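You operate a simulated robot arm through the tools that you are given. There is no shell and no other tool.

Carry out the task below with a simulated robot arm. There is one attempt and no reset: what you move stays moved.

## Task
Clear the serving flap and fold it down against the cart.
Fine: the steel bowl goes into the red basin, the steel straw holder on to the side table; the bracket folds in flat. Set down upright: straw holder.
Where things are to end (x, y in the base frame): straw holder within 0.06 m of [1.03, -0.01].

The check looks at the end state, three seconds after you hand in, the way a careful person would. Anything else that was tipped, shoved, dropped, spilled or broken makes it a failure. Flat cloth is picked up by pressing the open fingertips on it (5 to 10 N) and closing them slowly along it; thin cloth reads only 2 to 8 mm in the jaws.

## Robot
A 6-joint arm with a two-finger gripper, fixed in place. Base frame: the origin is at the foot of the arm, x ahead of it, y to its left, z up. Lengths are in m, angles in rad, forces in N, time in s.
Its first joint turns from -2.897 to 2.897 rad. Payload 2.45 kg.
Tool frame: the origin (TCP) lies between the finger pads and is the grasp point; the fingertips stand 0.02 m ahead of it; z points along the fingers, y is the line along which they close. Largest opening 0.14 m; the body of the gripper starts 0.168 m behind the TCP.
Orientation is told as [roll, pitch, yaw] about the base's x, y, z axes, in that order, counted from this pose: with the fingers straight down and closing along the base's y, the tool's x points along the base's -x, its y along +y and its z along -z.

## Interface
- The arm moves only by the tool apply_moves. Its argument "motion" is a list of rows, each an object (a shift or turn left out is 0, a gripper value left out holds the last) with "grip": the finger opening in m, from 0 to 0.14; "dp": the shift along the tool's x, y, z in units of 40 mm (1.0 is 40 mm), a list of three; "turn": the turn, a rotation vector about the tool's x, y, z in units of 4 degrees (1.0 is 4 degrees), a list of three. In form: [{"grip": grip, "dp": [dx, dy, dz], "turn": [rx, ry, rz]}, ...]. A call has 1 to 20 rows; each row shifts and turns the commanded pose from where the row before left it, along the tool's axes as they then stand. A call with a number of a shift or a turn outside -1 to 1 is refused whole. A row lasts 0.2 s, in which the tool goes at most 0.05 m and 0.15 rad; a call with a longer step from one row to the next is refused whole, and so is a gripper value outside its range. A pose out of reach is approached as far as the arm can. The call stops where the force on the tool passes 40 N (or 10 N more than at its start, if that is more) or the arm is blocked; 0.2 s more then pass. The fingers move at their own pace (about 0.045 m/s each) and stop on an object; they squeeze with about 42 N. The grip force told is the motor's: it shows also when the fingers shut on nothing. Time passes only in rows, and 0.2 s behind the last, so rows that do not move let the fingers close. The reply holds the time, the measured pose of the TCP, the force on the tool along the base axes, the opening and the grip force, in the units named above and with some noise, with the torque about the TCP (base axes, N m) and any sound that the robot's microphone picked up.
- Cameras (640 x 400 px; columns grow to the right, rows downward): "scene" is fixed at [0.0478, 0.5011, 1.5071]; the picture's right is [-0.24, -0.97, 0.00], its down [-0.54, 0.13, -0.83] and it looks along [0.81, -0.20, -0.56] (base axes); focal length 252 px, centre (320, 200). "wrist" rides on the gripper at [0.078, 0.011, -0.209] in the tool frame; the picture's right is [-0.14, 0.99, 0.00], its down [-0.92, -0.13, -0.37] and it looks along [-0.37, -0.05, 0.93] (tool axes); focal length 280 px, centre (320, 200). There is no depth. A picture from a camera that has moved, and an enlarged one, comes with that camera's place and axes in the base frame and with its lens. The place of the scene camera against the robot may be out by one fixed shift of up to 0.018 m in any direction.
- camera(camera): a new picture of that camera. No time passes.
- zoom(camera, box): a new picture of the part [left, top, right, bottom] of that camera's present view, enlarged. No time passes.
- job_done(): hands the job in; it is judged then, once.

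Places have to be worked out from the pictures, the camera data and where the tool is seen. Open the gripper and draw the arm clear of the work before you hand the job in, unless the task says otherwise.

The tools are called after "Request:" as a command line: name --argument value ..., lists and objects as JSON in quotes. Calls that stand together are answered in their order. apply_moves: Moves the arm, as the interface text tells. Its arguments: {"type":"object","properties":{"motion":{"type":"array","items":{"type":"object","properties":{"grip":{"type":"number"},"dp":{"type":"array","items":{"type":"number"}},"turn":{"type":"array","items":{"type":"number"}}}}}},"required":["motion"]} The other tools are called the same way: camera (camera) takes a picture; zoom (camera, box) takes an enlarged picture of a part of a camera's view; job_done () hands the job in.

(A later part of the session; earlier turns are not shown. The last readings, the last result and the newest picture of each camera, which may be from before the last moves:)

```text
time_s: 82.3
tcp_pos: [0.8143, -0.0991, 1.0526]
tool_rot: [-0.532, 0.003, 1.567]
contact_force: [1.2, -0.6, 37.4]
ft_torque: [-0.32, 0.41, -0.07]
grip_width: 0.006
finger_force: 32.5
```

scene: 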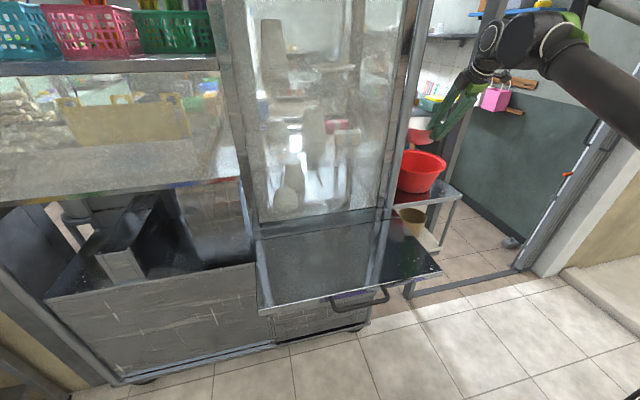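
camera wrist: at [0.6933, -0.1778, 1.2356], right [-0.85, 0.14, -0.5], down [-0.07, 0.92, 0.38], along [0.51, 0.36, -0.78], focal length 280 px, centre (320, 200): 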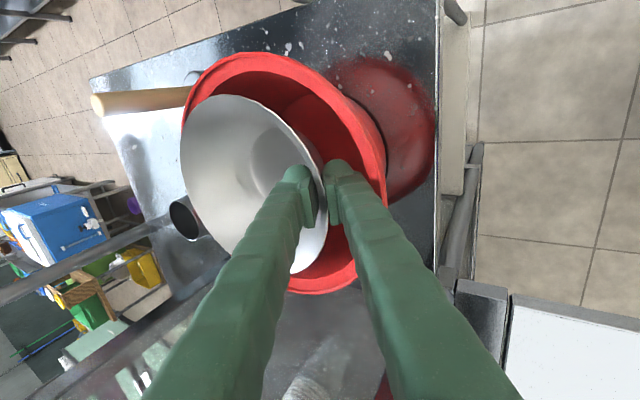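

Solid contact at 1.0526 right at the finger, so this is as low as it goes. I back off 4 mm and open the fingers a little.

Request:
apply_moves --motion '[{"dp": [0, -0.06, -0.1]}, {"dp": [0, 0, 0]}, {"grip": 0.009}, {"grip": 0.012}, {"grip": 0.014}, {"grip": 0.014}]'

Request:
camera --camera "wrist"

Request:
zoom --camera "scene" --box '[380, 100, 500, 220]'

```text
time_s: 83.7
tcp_pos: [0.8156, -0.0983, 1.0542]
tool_rot: [-0.53, 0.002, 1.566]
contact_force: [1.6, 0.8, 3.3]
ft_torque: [-0.03, 0.13, -0.01]
grip_width: 0.0121
finger_force: 0.0
```

```text
taken
camera wrist: at [0.699, -0.1772, 1.2286], right [-0.85, 0.14, -0.5], down [-0.07, 0.92, 0.38], along [0.51, 0.36, -0.78], focal length 280 px, centre (320, 200)
```

wrist: 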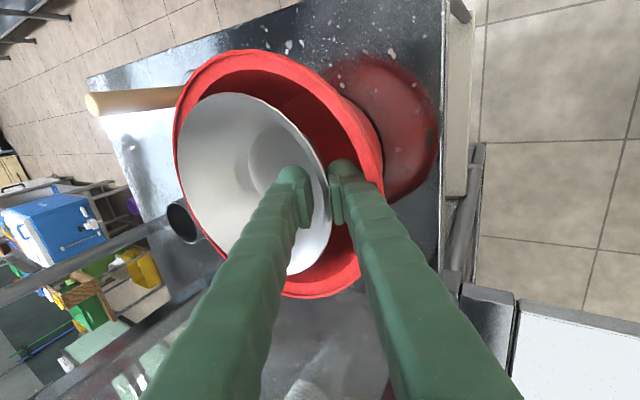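

```text
3.33 times, centred on (440, 160) of scene
camera zoom: at [0.0478, 0.5011, 1.5071], right [-0.24, -0.97, 0.0], down [-0.54, 0.13, -0.83], along [0.81, -0.2, -0.56], focal length 839 px, centre (-80, 333)
```

zoom: 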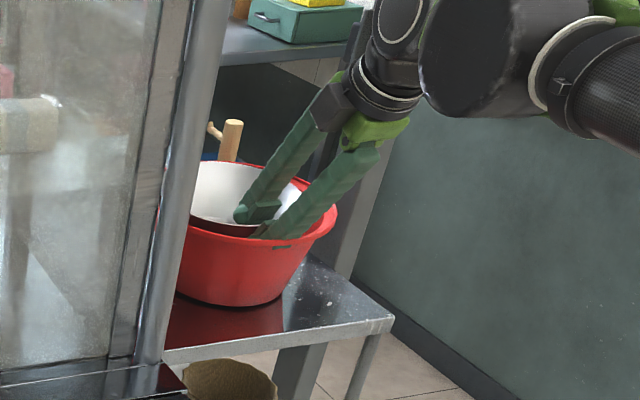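

Fingers have let go. Withdrawing along the finger axis.

Request:
apply_moves --motion '[{"dp": [0, 0, -0.4]}, {"dp": [0, 0, -0.6]}, {"dp": [0, 0, -0.8]}, {"dp": [0, 0, -0.8]}, {"dp": [0, 0, 0]}]'

Request:
camera --camera "wrist"

Request:
zoom --camera "scene" --box '[380, 100, 500, 220]'

```text
time_s: 84.9
tcp_pos: [0.7623, -0.0991, 1.1441]
tool_rot: [-0.53, 0.001, 1.568]
contact_force: [1.5, -0.1, 0.3]
ft_torque: [0.03, 0.02, 0.01]
grip_width: 0.0142
finger_force: 0.0
```

```text
taken
camera wrist: at [0.6467, -0.1768, 1.3185], right [-0.85, 0.14, -0.5], down [-0.07, 0.92, 0.38], along [0.51, 0.36, -0.78], focal length 280 px, centre (320, 200)
```

wrist: 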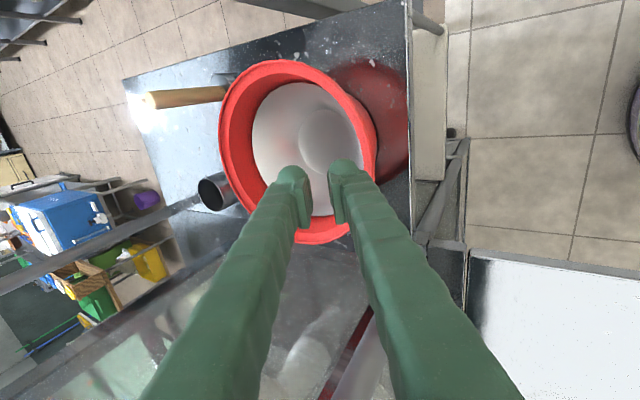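

```text
3.33 times, centred on (440, 160) of scene
camera zoom: at [0.0478, 0.5011, 1.5071], right [-0.24, -0.97, 0.0], down [-0.54, 0.13, -0.83], along [0.81, -0.2, -0.56], focal length 839 px, centre (-80, 333)
```

zoom: 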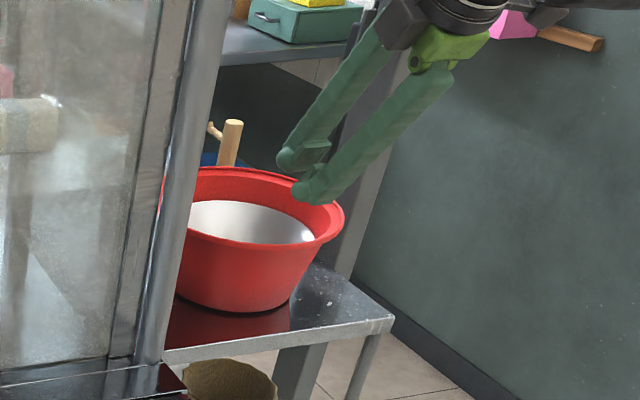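

The bowl sits inside the basin. Retreating from the side table and straightening the tool.

Request:
apply_moves --motion '[{"dp": [0, 0.45, -0.78]}, {"dp": [0, 0.866, -0.5]}, {"dp": [0, 0.866, -0.5]}, {"dp": [0, 0.866, -0.5]}, {"dp": [0, 0.866, -0.5]}, {"dp": [0, 0.866, -0.5]}, {"dp": [0, 0.866, -0.5]}, {"dp": [0, 0.866, -0.5]}, {"dp": [0, 0.866, -0.5]}, {"turn": [-1, 0, 0]}, {"turn": [-1, 0, 0]}, {"turn": [-1, 0, 0]}, {"turn": [-1, 0, 0]}, {"turn": [-1, 0, 0]}, {"turn": [-1, 0, 0]}, {"turn": [-1, 0, 0]}, {"turn": [-0.6, 0, 0]}, {"dp": [0, 0, 0]}]'

Request:
camera --camera "scene"

```text
time_s: 86.8
tcp_pos: [0.5323, -0.0889, 1.2081]
tool_rot: [-0.53, -0.002, 1.66]
contact_force: [0.0, -0.4, 0.6]
ft_torque: [-0.01, -0.08, 0.03]
grip_width: 0.0141
finger_force: 0.1
stopped in row 9: the arm was blocked; the commanded pose is now the measured one
```

```text
taken
```

scene: 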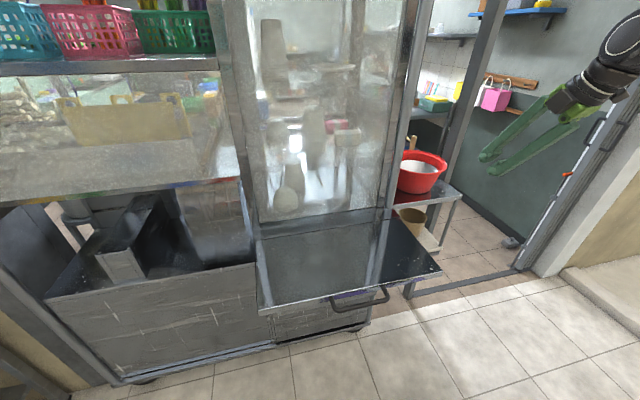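

The arm reported being blocked mid-retreat (yaw drifted slightly), in free air. I'll check the view and try gentle un-leaning.

Request:
camera --camera "wrist"

Request:
apply_moves --motion '[{"turn": [-0.5, 0, 0]}, {"turn": [-0.5, 0, 0]}, {"dp": [0, 0, 0]}]'

```text
taken
camera wrist: at [0.4239, -0.177, 1.3816], right [-0.86, 0.06, -0.5], down [-0.16, 0.91, 0.38], along [0.48, 0.41, -0.78], focal length 280 px, centre (320, 200)
```

wrist: 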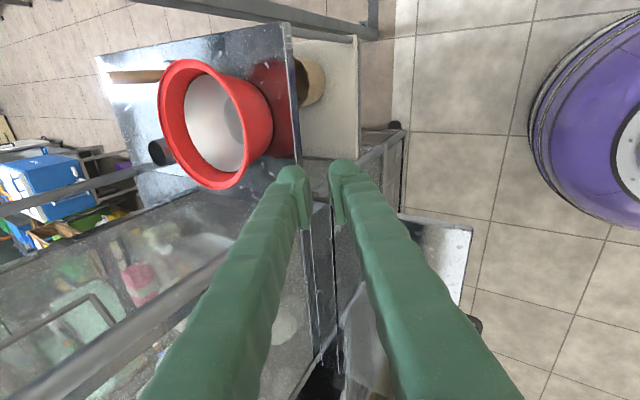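

```text
time_s: 87.6
tcp_pos: [0.5266, -0.0922, 1.2058]
tool_rot: [-0.459, 0.002, 1.649]
contact_force: [0.8, 0.3, 0.0]
ft_torque: [0.0, 0.01, -0.03]
grip_width: 0.0139
finger_force: 0.2
```

Moves fine. Continue un-leaning, then yaw back toward 0.

Request:
apply_moves --motion '[{"turn": [-0.8, 0, 0]}, {"turn": [-0.8, 0, 0]}, {"turn": [-0.8, 0, 0]}, {"turn": [-0.8, 0, 0]}, {"turn": [-0.8, 0, 0]}, {"turn": [-0.8, 0, 0]}, {"turn": [-0.8, 0, 0]}, {"turn": [-0.8, 0, 0]}, {"turn": [-0.17, 0, 0]}, {"dp": [0, 0, 0]}]'

Request:
apply_moves --motion '[{"turn": [0, 0, 1]}, {"turn": [0, 0, 1]}, {"turn": [0, 0, 1]}, {"turn": [0, 0, 1]}, {"turn": [0, 0, 1]}, {"turn": [0, 0, 1]}, {"turn": [0, 0, 1]}, {"turn": [0, 0, 1]}, {"turn": [0, 0, 1]}, {"turn": [0, 0, 1]}, {"turn": [0, 0, 1]}, {"turn": [0, 0, 1]}, {"turn": [0, 0, 1]}, {"turn": [0, 0, 1]}, {"turn": [0, 0, 1]}, {"turn": [0, 0, 1]}, {"turn": [0, 0, 1]}, {"turn": [0, 0, 1]}, {"dp": [0, 0, 0]}]'

```text
time_s: 89.8
tcp_pos: [0.5283, -0.0918, 1.206]
tool_rot: [-0.002, 0.001, 1.65]
contact_force: [-0.8, 0.3, 0.8]
ft_torque: [-0.03, -0.01, 0.03]
grip_width: 0.014
finger_force: 0.1
```

```text
time_s: 93.8
tcp_pos: [0.5267, -0.0912, 1.2063]
tool_rot: [-0.001, 0.0, 0.394]
contact_force: [0.5, 0.2, 0.6]
ft_torque: [0.0, 0.0, 0.0]
grip_width: 0.0139
finger_force: 0.0
```

Tool is vertical again. Restoring yaw to 0 and moving to a point in front of the flap's left part (above flap height for now).

Request:
apply_moves --motion '[{"turn": [0, 0, 0.95]}, {"turn": [0, 0, 0.95]}, {"turn": [0, 0, 0.95]}, {"turn": [0, 0, 0.95]}, {"turn": [0, 0, 0.95]}, {"turn": [0, 0, 0.9]}, {"dp": [0.38, 0.92, 0], "grip": 0.0}, {"dp": [0.38, 0.92, 0]}, {"dp": [0.38, 0.92, 0]}, {"dp": [0.38, 0.92, 0]}, {"dp": [0.38, 0.92, 0]}, {"dp": [0.38, 0.92, 0]}, {"dp": [0.38, 0.92, 0]}, {"dp": [0.38, 0.92, 0]}, {"dp": [0.38, 0.92, 0]}, {"dp": [0.38, 0.92, 0]}, {"dp": [0.38, 0.92, 0]}, {"dp": [0.38, 0.92, 0]}, {"dp": [0.38, 0.92, 0]}, {"dp": [0, 0, 0]}]'

Request:
camera --camera "scene"

Request:
camera --camera "wrist"

```text
time_s: 98.0
tcp_pos: [0.3299, 0.3884, 1.2071]
tool_rot: [0.0, -0.002, -0.001]
contact_force: [0.0, 0.0, 0.2]
ft_torque: [0.02, 0.02, 0.0]
grip_width: 0.0
finger_force: 29.4
```

```text
taken
```

scene: 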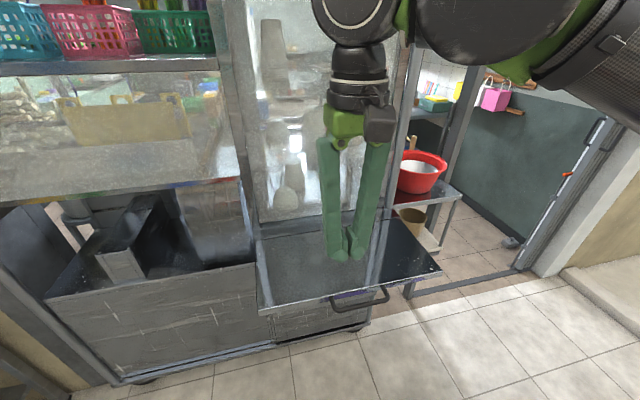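

```text
taken
camera wrist: at [0.2508, 0.3987, 1.4149], right [0.14, 0.99, 0.0], down [0.92, -0.13, 0.37], along [0.37, -0.05, -0.93], focal length 280 px, centre (320, 200)
```

wrist: 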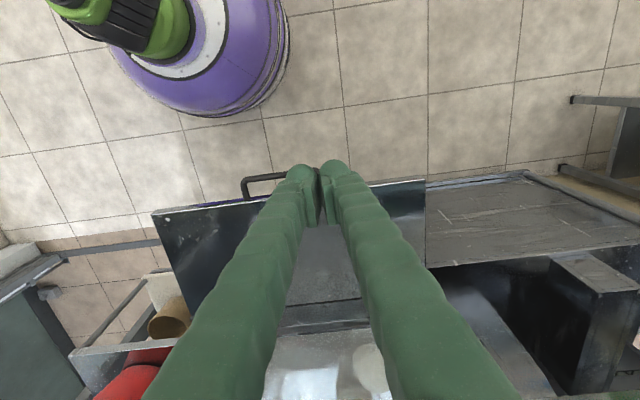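

The left cabinet's face is at x≈0.61, so the bracket can only fold toward -y. I move to (0.28, 0.52) and go down in front of the flap.

Request:
apply_moves --motion '[{"dp": [0.31, 0.82, 0]}, {"dp": [0.31, 0.82, 0]}, {"dp": [0.31, 0.82, 0]}, {"dp": [0.31, 0.82, 0]}, {"dp": [0, 0, 0.9]}, {"dp": [0, 0, 0.9]}, {"dp": [0, 0, 0.9]}, {"dp": [0, 0, 0.9]}, {"dp": [0, 0, 0.9]}, {"dp": [0, 0, 0.9]}, {"dp": [0, 0, 0.9]}, {"dp": [0, 0, 0.9]}, {"dp": [0, 0, 0.9]}, {"dp": [0, 0, 0.9]}, {"dp": [0, 0, 0]}]'

Request:
camera --camera "scene"

Request:
camera --camera "wrist"

```text
time_s: 101.2
tcp_pos: [0.279, 0.5176, 0.8453]
tool_rot: [-0.002, -0.002, -0.001]
contact_force: [0.8, -0.6, 0.0]
ft_torque: [-0.03, -0.01, 0.02]
grip_width: 0.0
finger_force: 29.7
```

```text
taken
```

scene: 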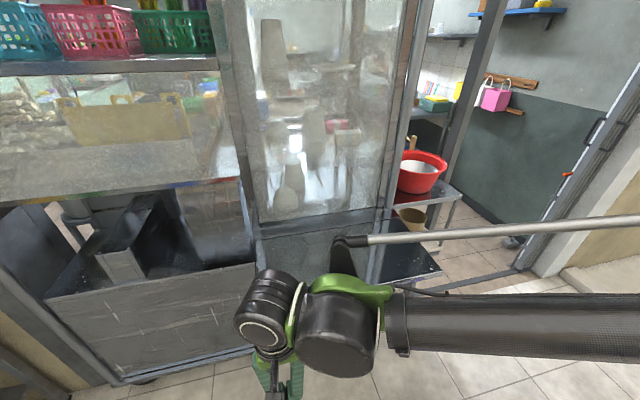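

```text
taken
camera wrist: at [0.2003, 0.5292, 1.053], right [0.14, 0.99, 0.0], down [0.92, -0.13, 0.37], along [0.37, -0.05, -0.93], focal length 280 px, centre (320, 200)
```

wrist: 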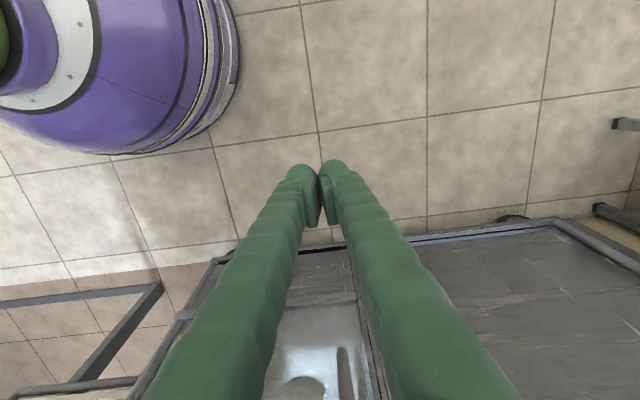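

Below flap height now, in front of it. Starting to tilt the tool forward (toward +x) in stages.

Request:
apply_moves --motion '[{"turn": [0, -1, 0]}, {"turn": [0, -1, 0]}, {"turn": [0, -1, 0]}, {"turn": [0, -1, 0]}, {"turn": [0, -1, 0]}, {"turn": [0, -1, 0]}, {"turn": [0, -1, 0]}, {"turn": [0, -1, 0]}, {"turn": [0, -1, 0]}, {"turn": [0, -1, 0]}, {"dp": [0, 0, 0]}]'

Request:
camera --camera "scene"

Request:
camera --camera "wrist"

```text
time_s: 103.6
tcp_pos: [0.2812, 0.5177, 0.8461]
tool_rot: [-0.003, -0.7, -0.001]
contact_force: [-0.3, 0.1, 0.1]
ft_torque: [0.02, 0.03, 0.0]
grip_width: 0.0001
finger_force: 29.2
```

```text
taken
```

scene: 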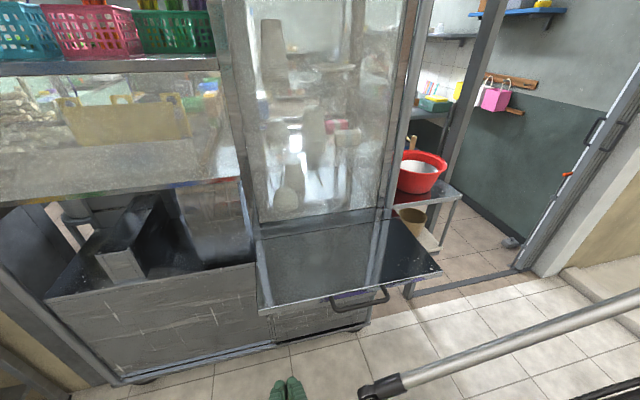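

```text
taken
camera wrist: at [0.0858, 0.5279, 0.9533], right [0.11, 0.99, 0.09], down [0.47, -0.13, 0.88], along [0.88, -0.05, -0.48], focal length 280 px, centre (320, 200)
```

wrist: 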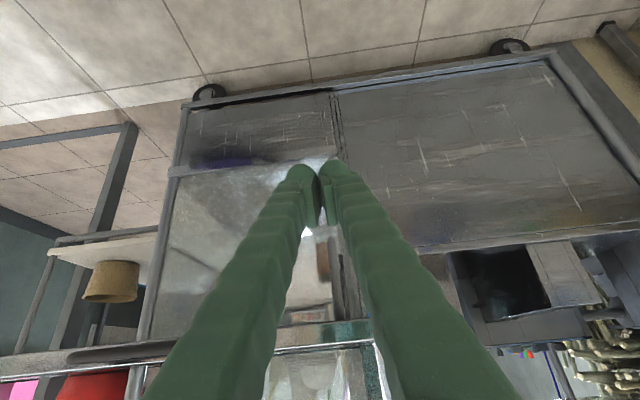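

Request:
apply_moves --motion '[{"turn": [0, -1, 0]}, {"turn": [0, -1, 0]}, {"turn": [0, -1, 0]}, {"turn": [0, -1, 0]}, {"turn": [0, -1, 0]}, {"turn": [0, -1, 0]}, {"turn": [0, -1, 0]}, {"turn": [0, -1, 0]}, {"dp": [0, 0, 0]}]'

Request:
camera --camera "wrist"

Request:
camera --camera "scene"

```text
time_s: 105.6
tcp_pos: [0.2794, 0.519, 0.8448]
tool_rot: [-0.002, -1.259, 0.001]
contact_force: [0.7, 0.2, 0.3]
ft_torque: [-0.01, 0.0, -0.01]
grip_width: 0.0001
finger_force: 29.7
```

```text
taken
camera wrist: at [0.0573, 0.5283, 0.8337], right [0.04, 0.99, 0.13], down [-0.07, -0.13, 0.99], along [1.0, -0.05, 0.06], focal length 280 px, centre (320, 200)
```

wrist: 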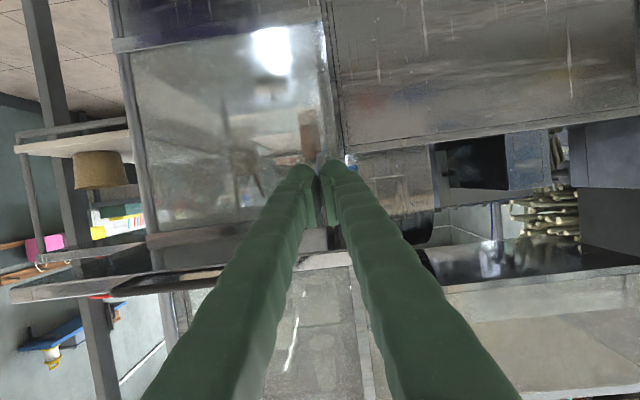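

```text
taken
```

scene: 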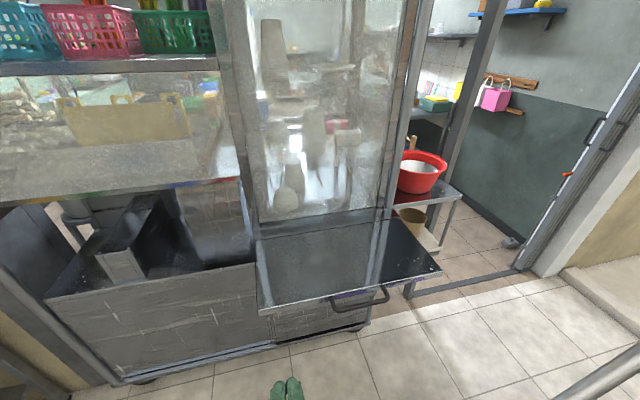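

Reachable. I'll open the fingers to see the bracket between them.

Request:
apply_moves --motion '[{"grip": 0.14}, {"grip": 0.14}, {"grip": 0.14}, {"grip": 0.14}, {"grip": 0.14}, {"grip": 0.14}, {"grip": 0.14}, {"grip": 0.14}, {"grip": 0.14}]'

Request:
camera --camera "wrist"

Request:
zoom --camera "wrist" --box '[230, 130, 430, 290]'

```text
time_s: 107.6
tcp_pos: [0.2825, 0.5187, 0.8456]
tool_rot: [-0.002, -1.258, 0.002]
contact_force: [-0.2, 0.4, 0.1]
ft_torque: [-0.04, 0.0, 0.02]
grip_width: 0.14
finger_force: 0.1
```

```text
taken
camera wrist: at [0.0573, 0.5283, 0.8339], right [0.04, 0.99, 0.13], down [-0.07, -0.13, 0.99], along [1.0, -0.05, 0.06], focal length 280 px, centre (320, 200)
```

wrist: 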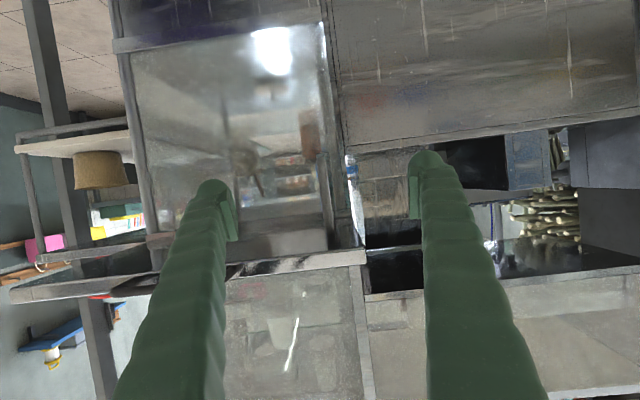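

```text
2.50 times, centred on (330, 210) of wrist
camera zoom: at [0.0573, 0.5283, 0.8339], right [0.04, 0.99, 0.13], down [-0.07, -0.13, 0.99], along [1.0, -0.05, 0.06], focal length 701 px, centre (295, 175)
```

zoom: 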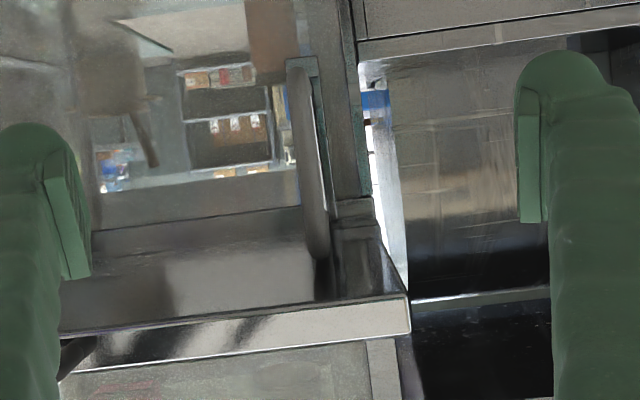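

I can now see the bracket edge-on: its outer rod is at y≈0.52 (x≈0.50), running z≈0.795–0.91, hinge behind it at about (0.705, 0.523). I'll make the tool horizontal and set the opening to about 0.06 to straddle the outer rod.

Request:
apply_moves --motion '[{"grip": 0.06, "turn": [0, -1, 0]}, {"turn": [0, -1, 0]}, {"turn": [0, -1, 0]}, {"turn": [0, -1, 0]}, {"turn": [0, -0.45, 0]}, {"dp": [0, 0, 0]}, {"dp": [0, 0, 0]}]'

Request:
camera --camera "wrist"

Request:
camera --camera "scene"

```text
time_s: 109.2
tcp_pos: [0.2795, 0.5176, 0.8454]
tool_rot: [-0.491, -1.568, 0.491]
contact_force: [0.4, -0.1, -0.2]
ft_torque: [0.0, -0.03, 0.0]
grip_width: 0.0602
finger_force: 0.0
```

```text
taken
camera wrist: at [0.0706, 0.5283, 0.7659], right [0.0, 0.99, 0.14], down [-0.37, -0.13, 0.92], along [0.93, -0.05, 0.36], focal length 280 px, centre (320, 200)
```

wrist: 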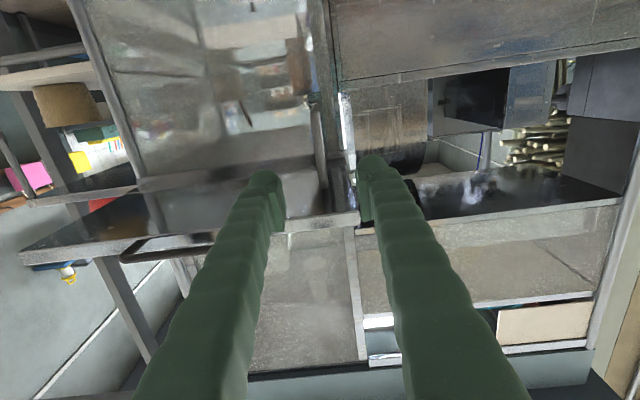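

```text
taken
```

scene: 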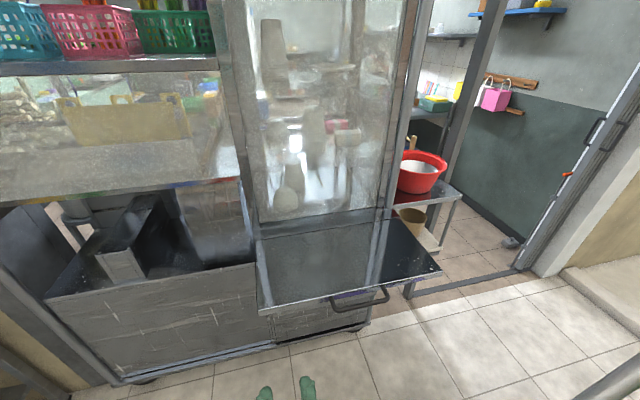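

Request:
zoom --camera "wrist" --box '[250, 60, 410, 240]'

```text
2.22 times, centred on (330, 150) of wrist
camera zoom: at [0.0706, 0.5283, 0.7659], right [0.0, 0.99, 0.14], down [-0.37, -0.13, 0.92], along [0.93, -0.05, 0.36], focal length 623 px, centre (298, 311)
```

zoom: 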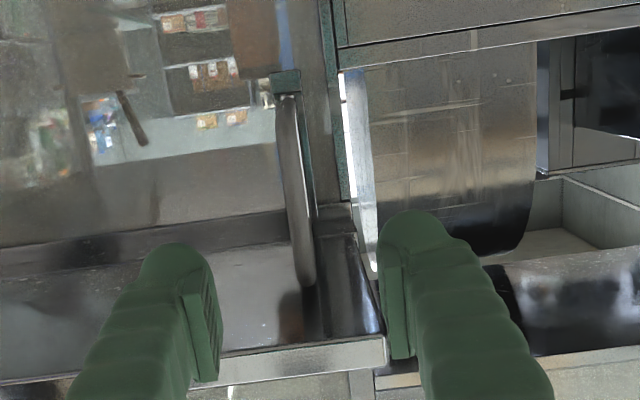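

The rod is at y≈0.518, centred between the open fingers. Advancing along +x to straddle it.

Request:
apply_moves --motion '[{"dp": [-0.08, 0, 0.85]}, {"dp": [-0.08, 0, 0.85]}, {"dp": [-0.08, 0, 0.85]}, {"dp": [0, 0, 0.85]}, {"dp": [0, 0, 0.85]}, {"dp": [0, 0, 0]}]'

Request:
camera --camera "wrist"

Request:
camera --camera "scene"

```text
time_s: 110.6
tcp_pos: [0.4524, 0.5179, 0.855]
tool_rot: [-0.411, -1.569, 0.413]
contact_force: [-0.2, -0.1, 0.3]
ft_torque: [-0.01, 0.02, -0.03]
grip_width: 0.0599
finger_force: 0.1
```

```text
taken
camera wrist: at [0.242, 0.5278, 0.7751], right [0.0, 0.99, 0.14], down [-0.37, -0.13, 0.92], along [0.93, -0.05, 0.36], focal length 280 px, centre (320, 200)
```

wrist: 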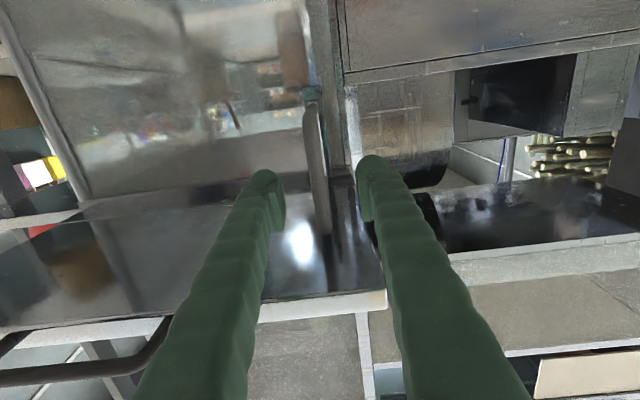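

```text
taken
```

scene: 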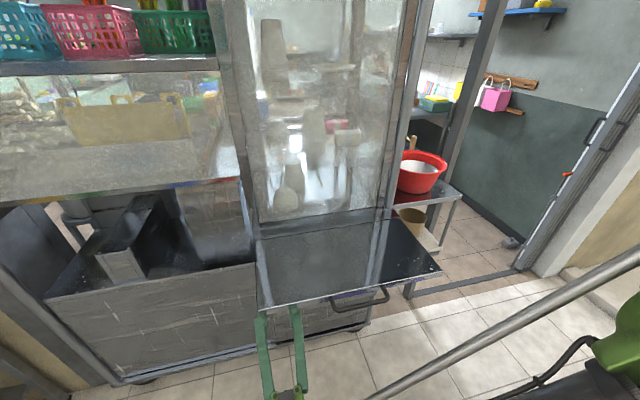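

Request:
apply_moves --motion '[{"dp": [0, 0, 0.6]}, {"dp": [0, 0, 0.6]}, {"dp": [0, 0, 0]}]'

Request:
zoom --camera "wrist" --box '[230, 60, 430, 260]'

```text
time_s: 111.4
tcp_pos: [0.4998, 0.517, 0.8531]
tool_rot: [-0.412, -1.57, 0.411]
contact_force: [0.6, 0.2, 0.2]
ft_torque: [-0.02, 0.03, 0.0]
grip_width: 0.0601
finger_force: 0.1
```

```text
2.00 times, centred on (330, 160) of wrist
camera zoom: at [0.2902, 0.5273, 0.7748], right [0.0, 0.99, 0.14], down [-0.37, -0.13, 0.92], along [0.93, -0.05, 0.36], focal length 561 px, centre (300, 280)
```

zoom: 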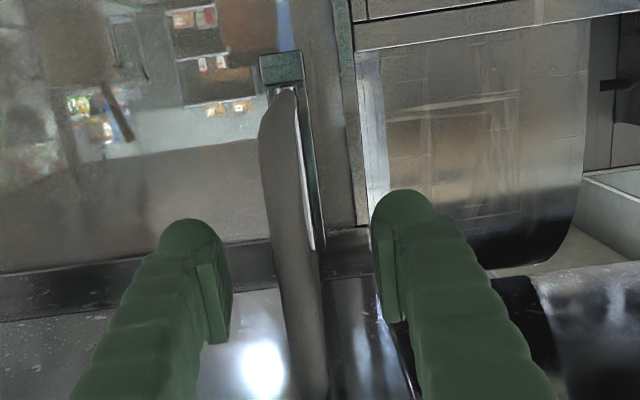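

Rod is between the fingers. I move in -y until the left finger touches the rod, watching the force.

Request:
apply_moves --motion '[{"dp": [0, -0.25, 0]}, {"dp": [0, -0.25, 0]}, {"dp": [0, 0, 0]}]'

Request:
apply_moves --motion '[{"dp": [0, -0.15, 0]}, {"dp": [0, -0.15, 0]}, {"dp": [0, 0, 0]}]'

Request:
zoom --camera "wrist" --box '[230, 60, 430, 260]'

```text
time_s: 112.2
tcp_pos: [0.5009, 0.4965, 0.853]
tool_rot: [-0.409, -1.57, 0.409]
contact_force: [0.3, 0.8, 0.5]
ft_torque: [0.02, -0.01, 0.01]
grip_width: 0.0599
finger_force: 0.2
```

```text
time_s: 113.0
tcp_pos: [0.501, 0.4862, 0.8532]
tool_rot: [-0.43, -1.569, 0.431]
contact_force: [-0.4, 0.5, 0.3]
ft_torque: [0.02, -0.01, 0.03]
grip_width: 0.0607
finger_force: 0.5
```

```text
2.00 times, centred on (330, 160) of wrist
camera zoom: at [0.2898, 0.496, 0.7747], right [0.0, 0.99, 0.14], down [-0.37, -0.13, 0.92], along [0.93, -0.05, 0.36], focal length 561 px, centre (300, 280)
```

zoom: 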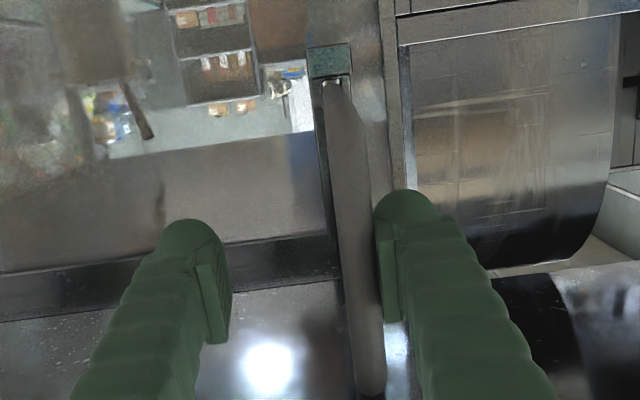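

Contact with the rod, almost no resistance. Sweeping along the hinge arc.

Request:
apply_moves --motion '[{"dp": [0, -0.25, 0.02]}, {"dp": [0, -0.25, 0.03]}, {"dp": [0, -0.25, 0.03]}, {"dp": [0, -0.22, 0.04]}, {"dp": [0, 0, 0]}]'

Request:
zoom --camera "wrist" --box '[230, 60, 430, 260]'

Request:
camera --camera "scene"

```text
time_s: 114.2
tcp_pos: [0.5042, 0.4462, 0.8533]
tool_rot: [-0.398, -1.567, 0.398]
contact_force: [-0.4, 0.3, -0.8]
ft_torque: [-0.03, -0.01, -0.01]
grip_width: 0.0602
finger_force: 0.1
```

```text
2.00 times, centred on (330, 160) of wrist
camera zoom: at [0.2943, 0.4574, 0.7747], right [0.0, 0.99, 0.14], down [-0.37, -0.13, 0.92], along [0.93, -0.05, 0.36], focal length 561 px, centre (300, 280)
```

zoom: 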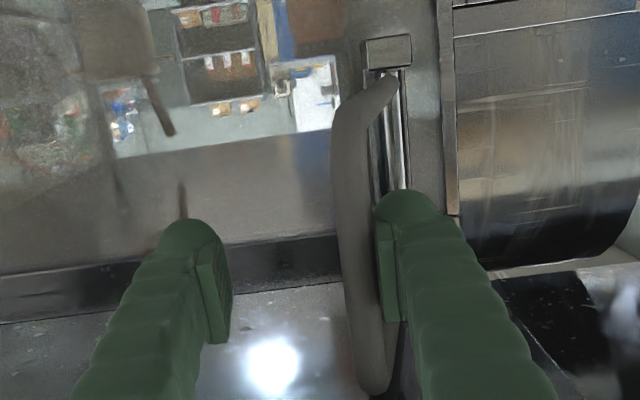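

```text
taken
```

scene: 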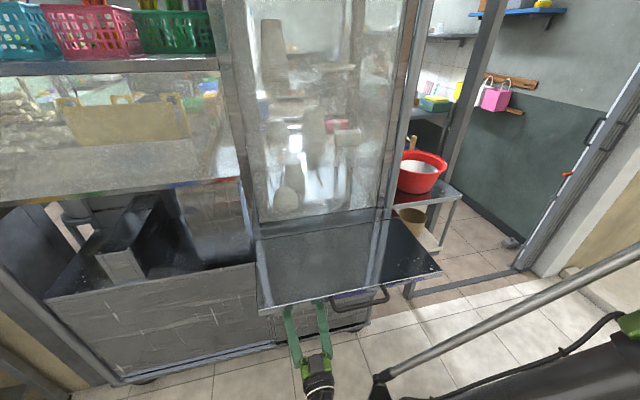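

The bracket is swinging in with little resistance and the flap stays level. Continuing along the arc.

Request:
apply_moves --motion '[{"dp": [0, -0.3, 0.11]}, {"dp": [0, -0.3, 0.12]}, {"dp": [0, -0.3, 0.14]}, {"dp": [0, -0.3, 0.15]}, {"dp": [0, 0, 0]}]'

Request:
zoom --camera "wrist" --box '[230, 60, 430, 260]'

Request:
camera --camera "scene"

```text
time_s: 115.4
tcp_pos: [0.5254, 0.4001, 0.8547]
tool_rot: [-0.407, -1.569, 0.408]
contact_force: [0.2, 0.3, 0.3]
ft_torque: [-0.01, 0.01, 0.02]
grip_width: 0.0601
finger_force: 0.0
```

```text
2.00 times, centred on (330, 160) of wrist
camera zoom: at [0.315, 0.4099, 0.7754], right [0.0, 0.99, 0.14], down [-0.37, -0.13, 0.92], along [0.93, -0.05, 0.36], focal length 561 px, centre (300, 280)
```

zoom: 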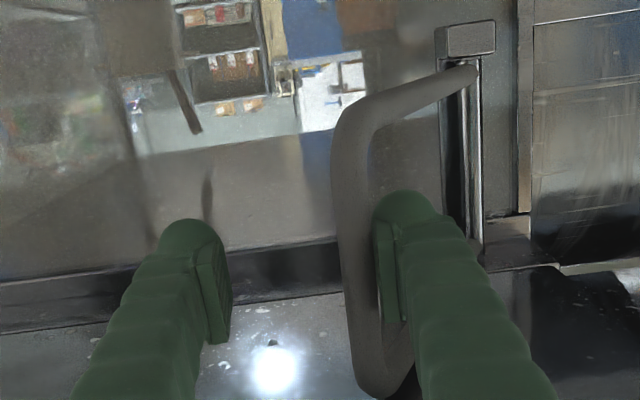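

```text
taken
```

scene: 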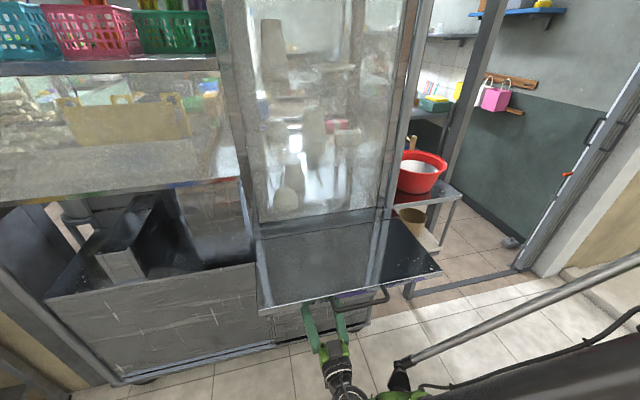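

Bracket follows well. Continue to ~45°, lowering slightly to keep clear of the handle.

Request:
apply_moves --motion '[{"dp": [0.06, -0.28, 0.2]}, {"dp": [0.06, -0.28, 0.2]}, {"dp": [0.06, -0.28, 0.22]}, {"dp": [0.06, -0.28, 0.24]}, {"dp": [0, 0, 0]}]'

Request:
zoom --camera "wrist" --box '[230, 60, 430, 260]'

Request:
camera --camera "scene"

```text
time_s: 116.6
tcp_pos: [0.5591, 0.3537, 0.8451]
tool_rot: [-0.38, -1.569, 0.381]
contact_force: [-0.2, -0.4, -0.6]
ft_torque: [0.0, -0.02, -0.03]
grip_width: 0.0601
finger_force: 0.1
```

```text
2.00 times, centred on (330, 160) of wrist
camera zoom: at [0.35, 0.3644, 0.7659], right [0.0, 0.99, 0.14], down [-0.37, -0.13, 0.92], along [0.93, -0.05, 0.36], focal length 561 px, centre (300, 280)
```

zoom: 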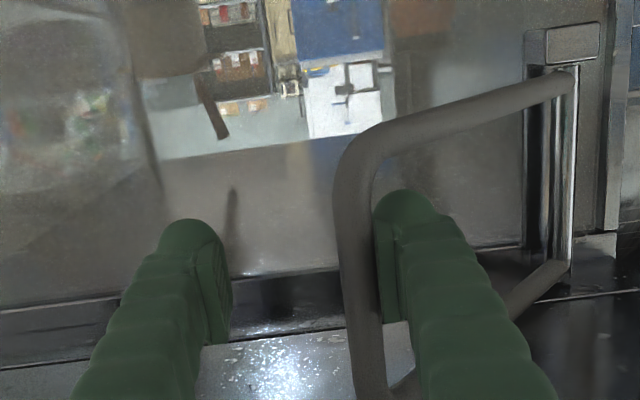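

```text
taken
```

scene: 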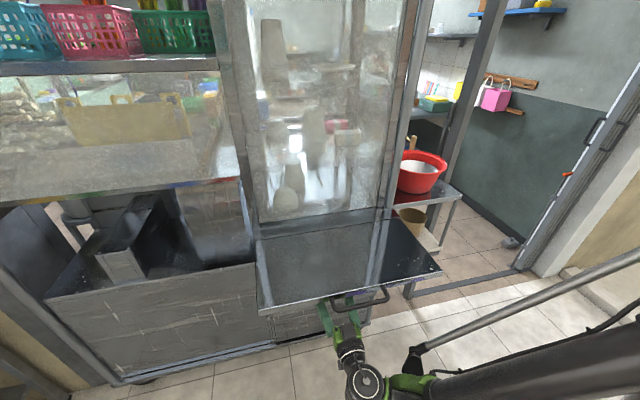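

Request:
apply_moves --motion '[{"dp": [0, -0.22, 0.25]}, {"dp": [0, -0.22, 0.25]}, {"dp": [0, -0.21, 0.26]}, {"dp": [0, -0.2, 0.27]}, {"dp": [0, 0, 0]}]'

Request:
zoom --camera "wrist" --box '[230, 60, 430, 260]'

Request:
camera --camera "scene"

```text
time_s: 117.8
tcp_pos: [0.5997, 0.3214, 0.8438]
tool_rot: [-0.397, -1.568, 0.398]
contact_force: [-0.3, 1.6, 0.3]
ft_torque: [0.02, 0.01, -0.08]
grip_width: 0.0611
finger_force: 0.8
```

```text
2.00 times, centred on (330, 160) of wrist
camera zoom: at [0.3905, 0.3303, 0.7645], right [0.0, 0.99, 0.14], down [-0.37, -0.13, 0.92], along [0.93, -0.05, 0.36], focal length 561 px, centre (300, 280)
```

zoom: 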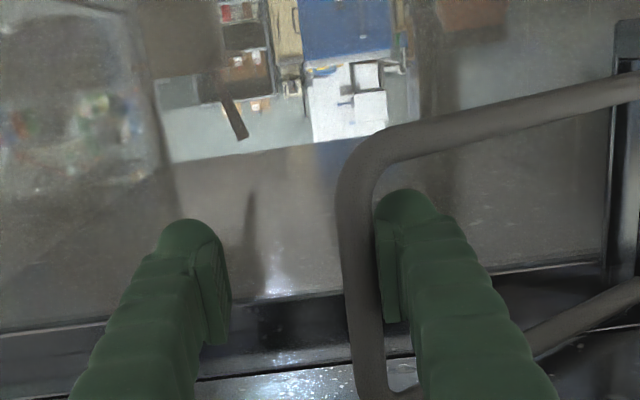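

```text
taken
```

scene: 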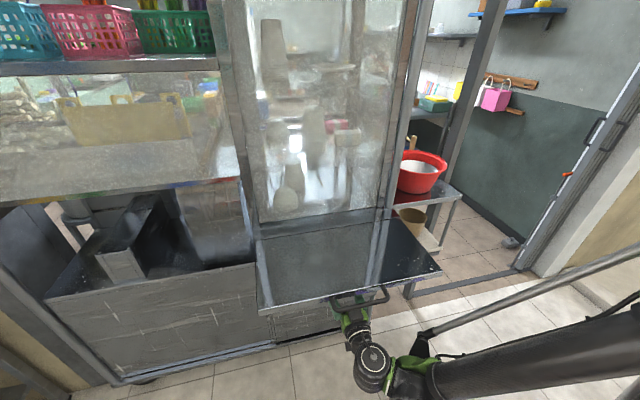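

Request:
apply_moves --motion '[{"dp": [0, -0.14, 0.25]}, {"dp": [0, -0.13, 0.25]}, {"dp": [0, -0.12, 0.25]}, {"dp": [0, 0, 0]}]'

Request:
zoom --camera "wrist" --box '[230, 60, 430, 260]'

Request:
camera --camera "scene"

```text
time_s: 118.8
tcp_pos: [0.6289, 0.3041, 0.8436]
tool_rot: [-0.418, -1.569, 0.419]
contact_force: [0.8, 2.5, 0.4]
ft_torque: [0.05, -0.03, -0.04]
grip_width: 0.0619
finger_force: 1.1
```

```text
2.00 times, centred on (330, 160) of wrist
camera zoom: at [0.4198, 0.3143, 0.7653], right [0.0, 0.99, 0.14], down [-0.37, -0.13, 0.92], along [0.93, -0.05, 0.36], focal length 561 px, centre (300, 280)
```

zoom: 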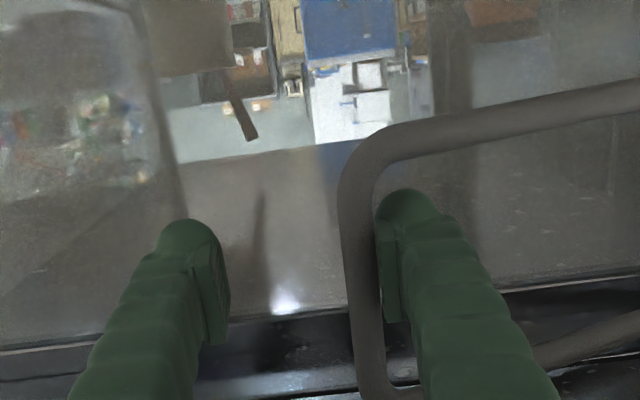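

```text
taken
```

scene: 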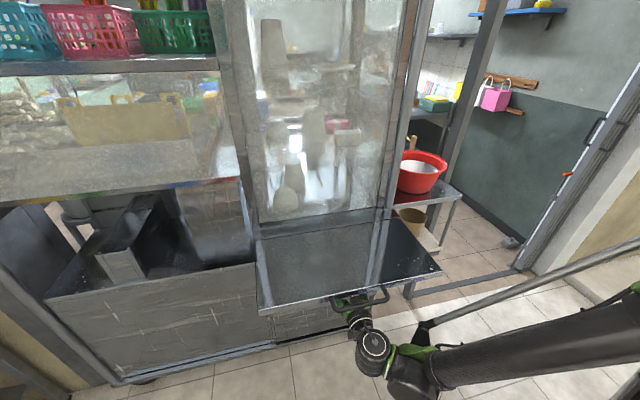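

Bracket is at ~70° now. Continuing gently.

Request:
apply_moves --motion '[{"dp": [0, -0.08, 0.25]}, {"dp": [0, -0.08, 0.25]}, {"dp": [0, -0.06, 0.2]}, {"dp": [0, 0, 0]}]'

Request:
zoom --camera "wrist" --box '[230, 60, 430, 260]'

Request:
camera --camera "wrist"

```text
time_s: 119.8
tcp_pos: [0.6594, 0.2951, 0.8435]
tool_rot: [-0.399, -1.569, 0.399]
contact_force: [1.1, 3.2, 0.1]
ft_torque: [0.05, -0.02, -0.06]
grip_width: 0.0622
finger_force: 1.7
```

```text
2.00 times, centred on (330, 160) of wrist
camera zoom: at [0.4484, 0.3056, 0.7648], right [0.0, 0.99, 0.14], down [-0.37, -0.13, 0.92], along [0.93, -0.05, 0.36], focal length 561 px, centre (300, 280)
```

zoom: 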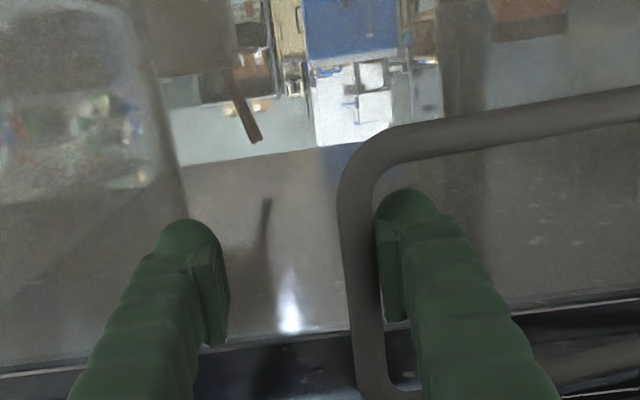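

```text
taken
camera wrist: at [0.4484, 0.3056, 0.7648], right [0.0, 0.99, 0.14], down [-0.37, -0.13, 0.92], along [0.93, -0.05, 0.36], focal length 280 px, centre (320, 200)
```

wrist: 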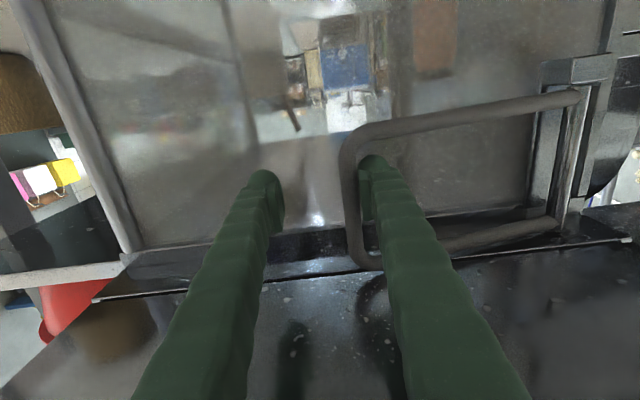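

Bracket is at ~78°, nearly flat, and the flap has stayed up on its own. I retract a bit, close the fingers, and will push the rod flat with the fingertips.

Request:
apply_moves --motion '[{"dp": [0, 0, -0.6]}, {"dp": [0, 0, -0.8]}, {"dp": [0, 0, -0.6]}, {"dp": [0, 0.2, 0], "grip": 0.0}, {"dp": [0, 0.2, 0]}, {"dp": [0, 0, 0]}, {"dp": [0, 0, 0]}, {"dp": [0, 0, 0]}]'

Request:
camera --camera "wrist"

Request:
camera --camera "scene"

```text
time_s: 120.5
tcp_pos: [0.6034, 0.3018, 0.8455]
tool_rot: [-0.476, -1.567, 0.485]
contact_force: [17.4, 32.7, -2.0]
ft_torque: [0.27, -0.05, -0.5]
grip_width: 0.0804
finger_force: 15.8
stopped in row 3: the force on the tool passed its limit at 46 N (the readings are from after the stop); the commanded pose is now the measured one
```

```text
taken
camera wrist: at [0.394, 0.3099, 0.7661], right [-0.01, 0.99, 0.14], down [-0.37, -0.13, 0.92], along [0.93, -0.04, 0.36], focal length 280 px, centre (320, 200)
```

wrist: 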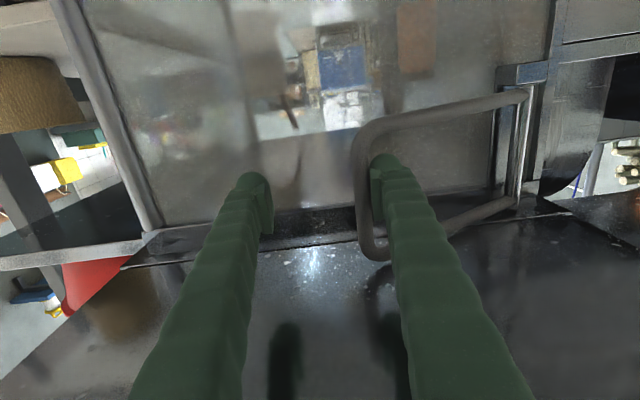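

```text
taken
```

scene: 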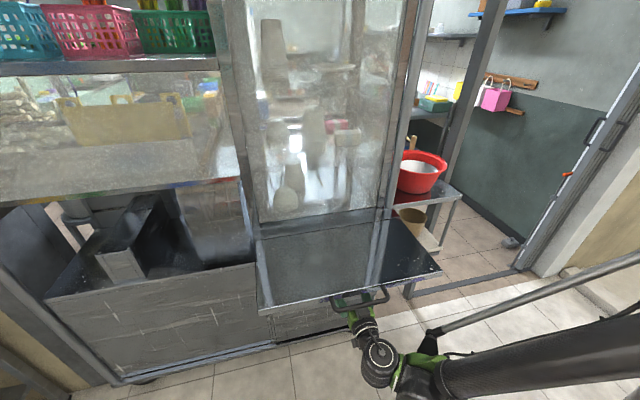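

Retracting dragged the rod back with the finger (wedged by friction). I move +y to free the rod in the middle of the opening, then retract.

Request:
apply_moves --motion '[{"dp": [0, 0.2, 0], "grip": 0.07}, {"dp": [0, 0.3, 0]}, {"dp": [0, 0.3, 0]}, {"dp": [0, 0, 0]}]'

Request:
camera --camera "wrist"

```text
time_s: 121.5
tcp_pos: [0.6022, 0.3289, 0.846]
tool_rot: [-0.232, -1.569, 0.235]
contact_force: [-0.4, 0.1, -0.1]
ft_torque: [0.0, -0.04, -0.03]
grip_width: 0.07
finger_force: 0.1
```

```text
taken
camera wrist: at [0.3927, 0.3394, 0.7665], right [0.0, 0.99, 0.14], down [-0.37, -0.13, 0.92], along [0.93, -0.05, 0.36], focal length 280 px, centre (320, 200)
```

wrist: 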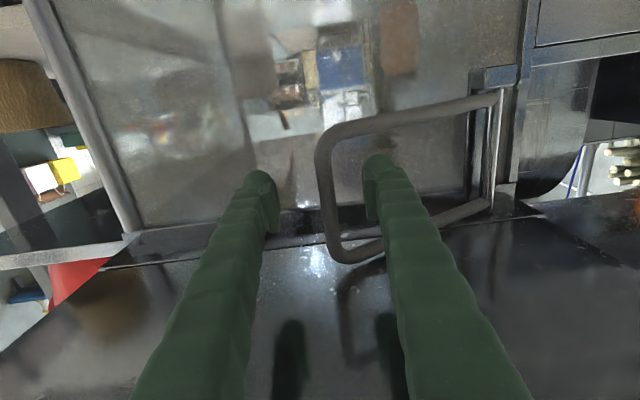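

The rod is free, midway between the fingers. Retracting straight back, then closing the fingers.

Request:
apply_moves --motion '[{"dp": [0, 0, -0.6]}, {"dp": [0, 0, -0.8]}, {"dp": [0, 0, -0.8]}, {"dp": [0, 0, 0], "grip": 0.0}, {"dp": [0, 0, 0]}, {"dp": [0, 0, 0]}, {"dp": [0, 0, 0]}, {"dp": [0, 0, 0]}]'

Request:
camera --camera "wrist"

```text
time_s: 123.3
tcp_pos: [0.5148, 0.3273, 0.8429]
tool_rot: [-0.23, -1.569, 0.235]
contact_force: [0.1, 0.8, -0.5]
ft_torque: [-0.01, -0.03, 0.01]
grip_width: 0.0
finger_force: 27.3
```

```text
taken
camera wrist: at [0.3037, 0.3373, 0.7646], right [0.0, 0.99, 0.14], down [-0.37, -0.13, 0.92], along [0.93, -0.05, 0.36], focal length 280 px, centre (320, 200)
```

wrist: 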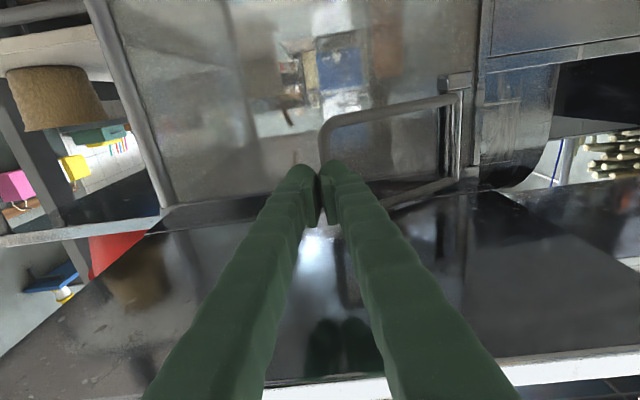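

Fingers closed and facing the outer rod. Pushing +x in steps, watching force.

Request:
apply_moves --motion '[{"dp": [0, 0, 0.6]}, {"dp": [0, 0, 0.6]}, {"dp": [0, 0, 0.5]}, {"dp": [0, 0, 0.4]}, {"dp": [0, 0, 0.4]}, {"dp": [0, 0, 0]}]'

Request:
camera --camera "wrist"

```text
time_s: 124.7
tcp_pos: [0.6155, 0.3316, 0.8458]
tool_rot: [-0.238, -1.568, 0.241]
contact_force: [0.7, -0.3, 0.9]
ft_torque: [-0.02, 0.02, -0.01]
grip_width: 0.0
finger_force: 29.0
```

```text
taken
camera wrist: at [0.4054, 0.3409, 0.7667], right [0.0, 0.99, 0.14], down [-0.37, -0.13, 0.92], along [0.93, -0.05, 0.36], focal length 280 px, centre (320, 200)
```

wrist: 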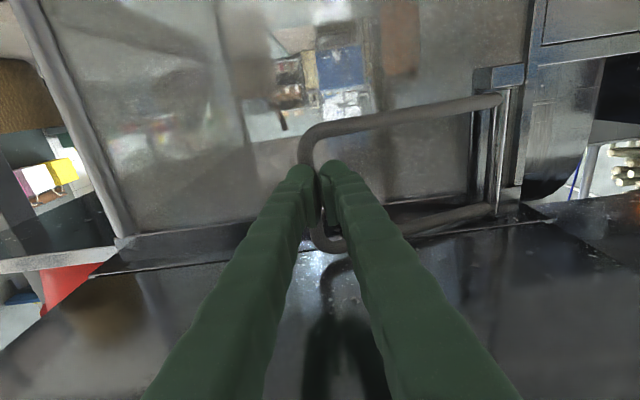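

Request:
apply_moves --motion '[{"dp": [0, -0.1, 0.3]}, {"dp": [0, -0.1, 0.3]}, {"dp": [0, 0, 0.2]}, {"dp": [0, 0, 0]}]'

Request:
camera --camera "wrist"

Request:
camera --camera "scene"

```text
time_s: 125.7
tcp_pos: [0.6457, 0.323, 0.8449]
tool_rot: [-0.224, -1.568, 0.228]
contact_force: [0.6, 0.0, -0.1]
ft_torque: [-0.02, 0.02, -0.02]
grip_width: 0.0
finger_force: 29.6
```

```text
taken
camera wrist: at [0.436, 0.3318, 0.7661], right [0.0, 0.99, 0.14], down [-0.37, -0.13, 0.92], along [0.93, -0.05, 0.36], focal length 280 px, centre (320, 200)
```

wrist: 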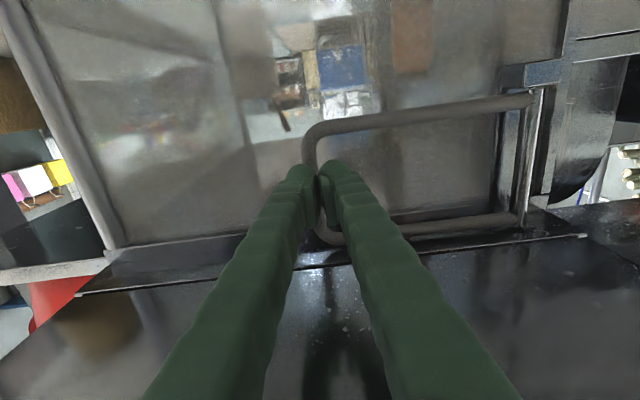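

```text
taken
```

scene: 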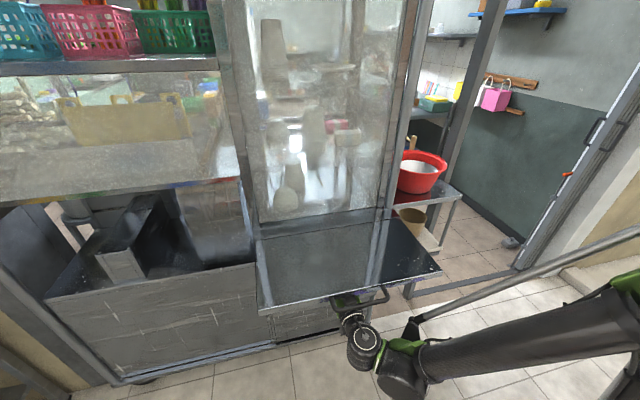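

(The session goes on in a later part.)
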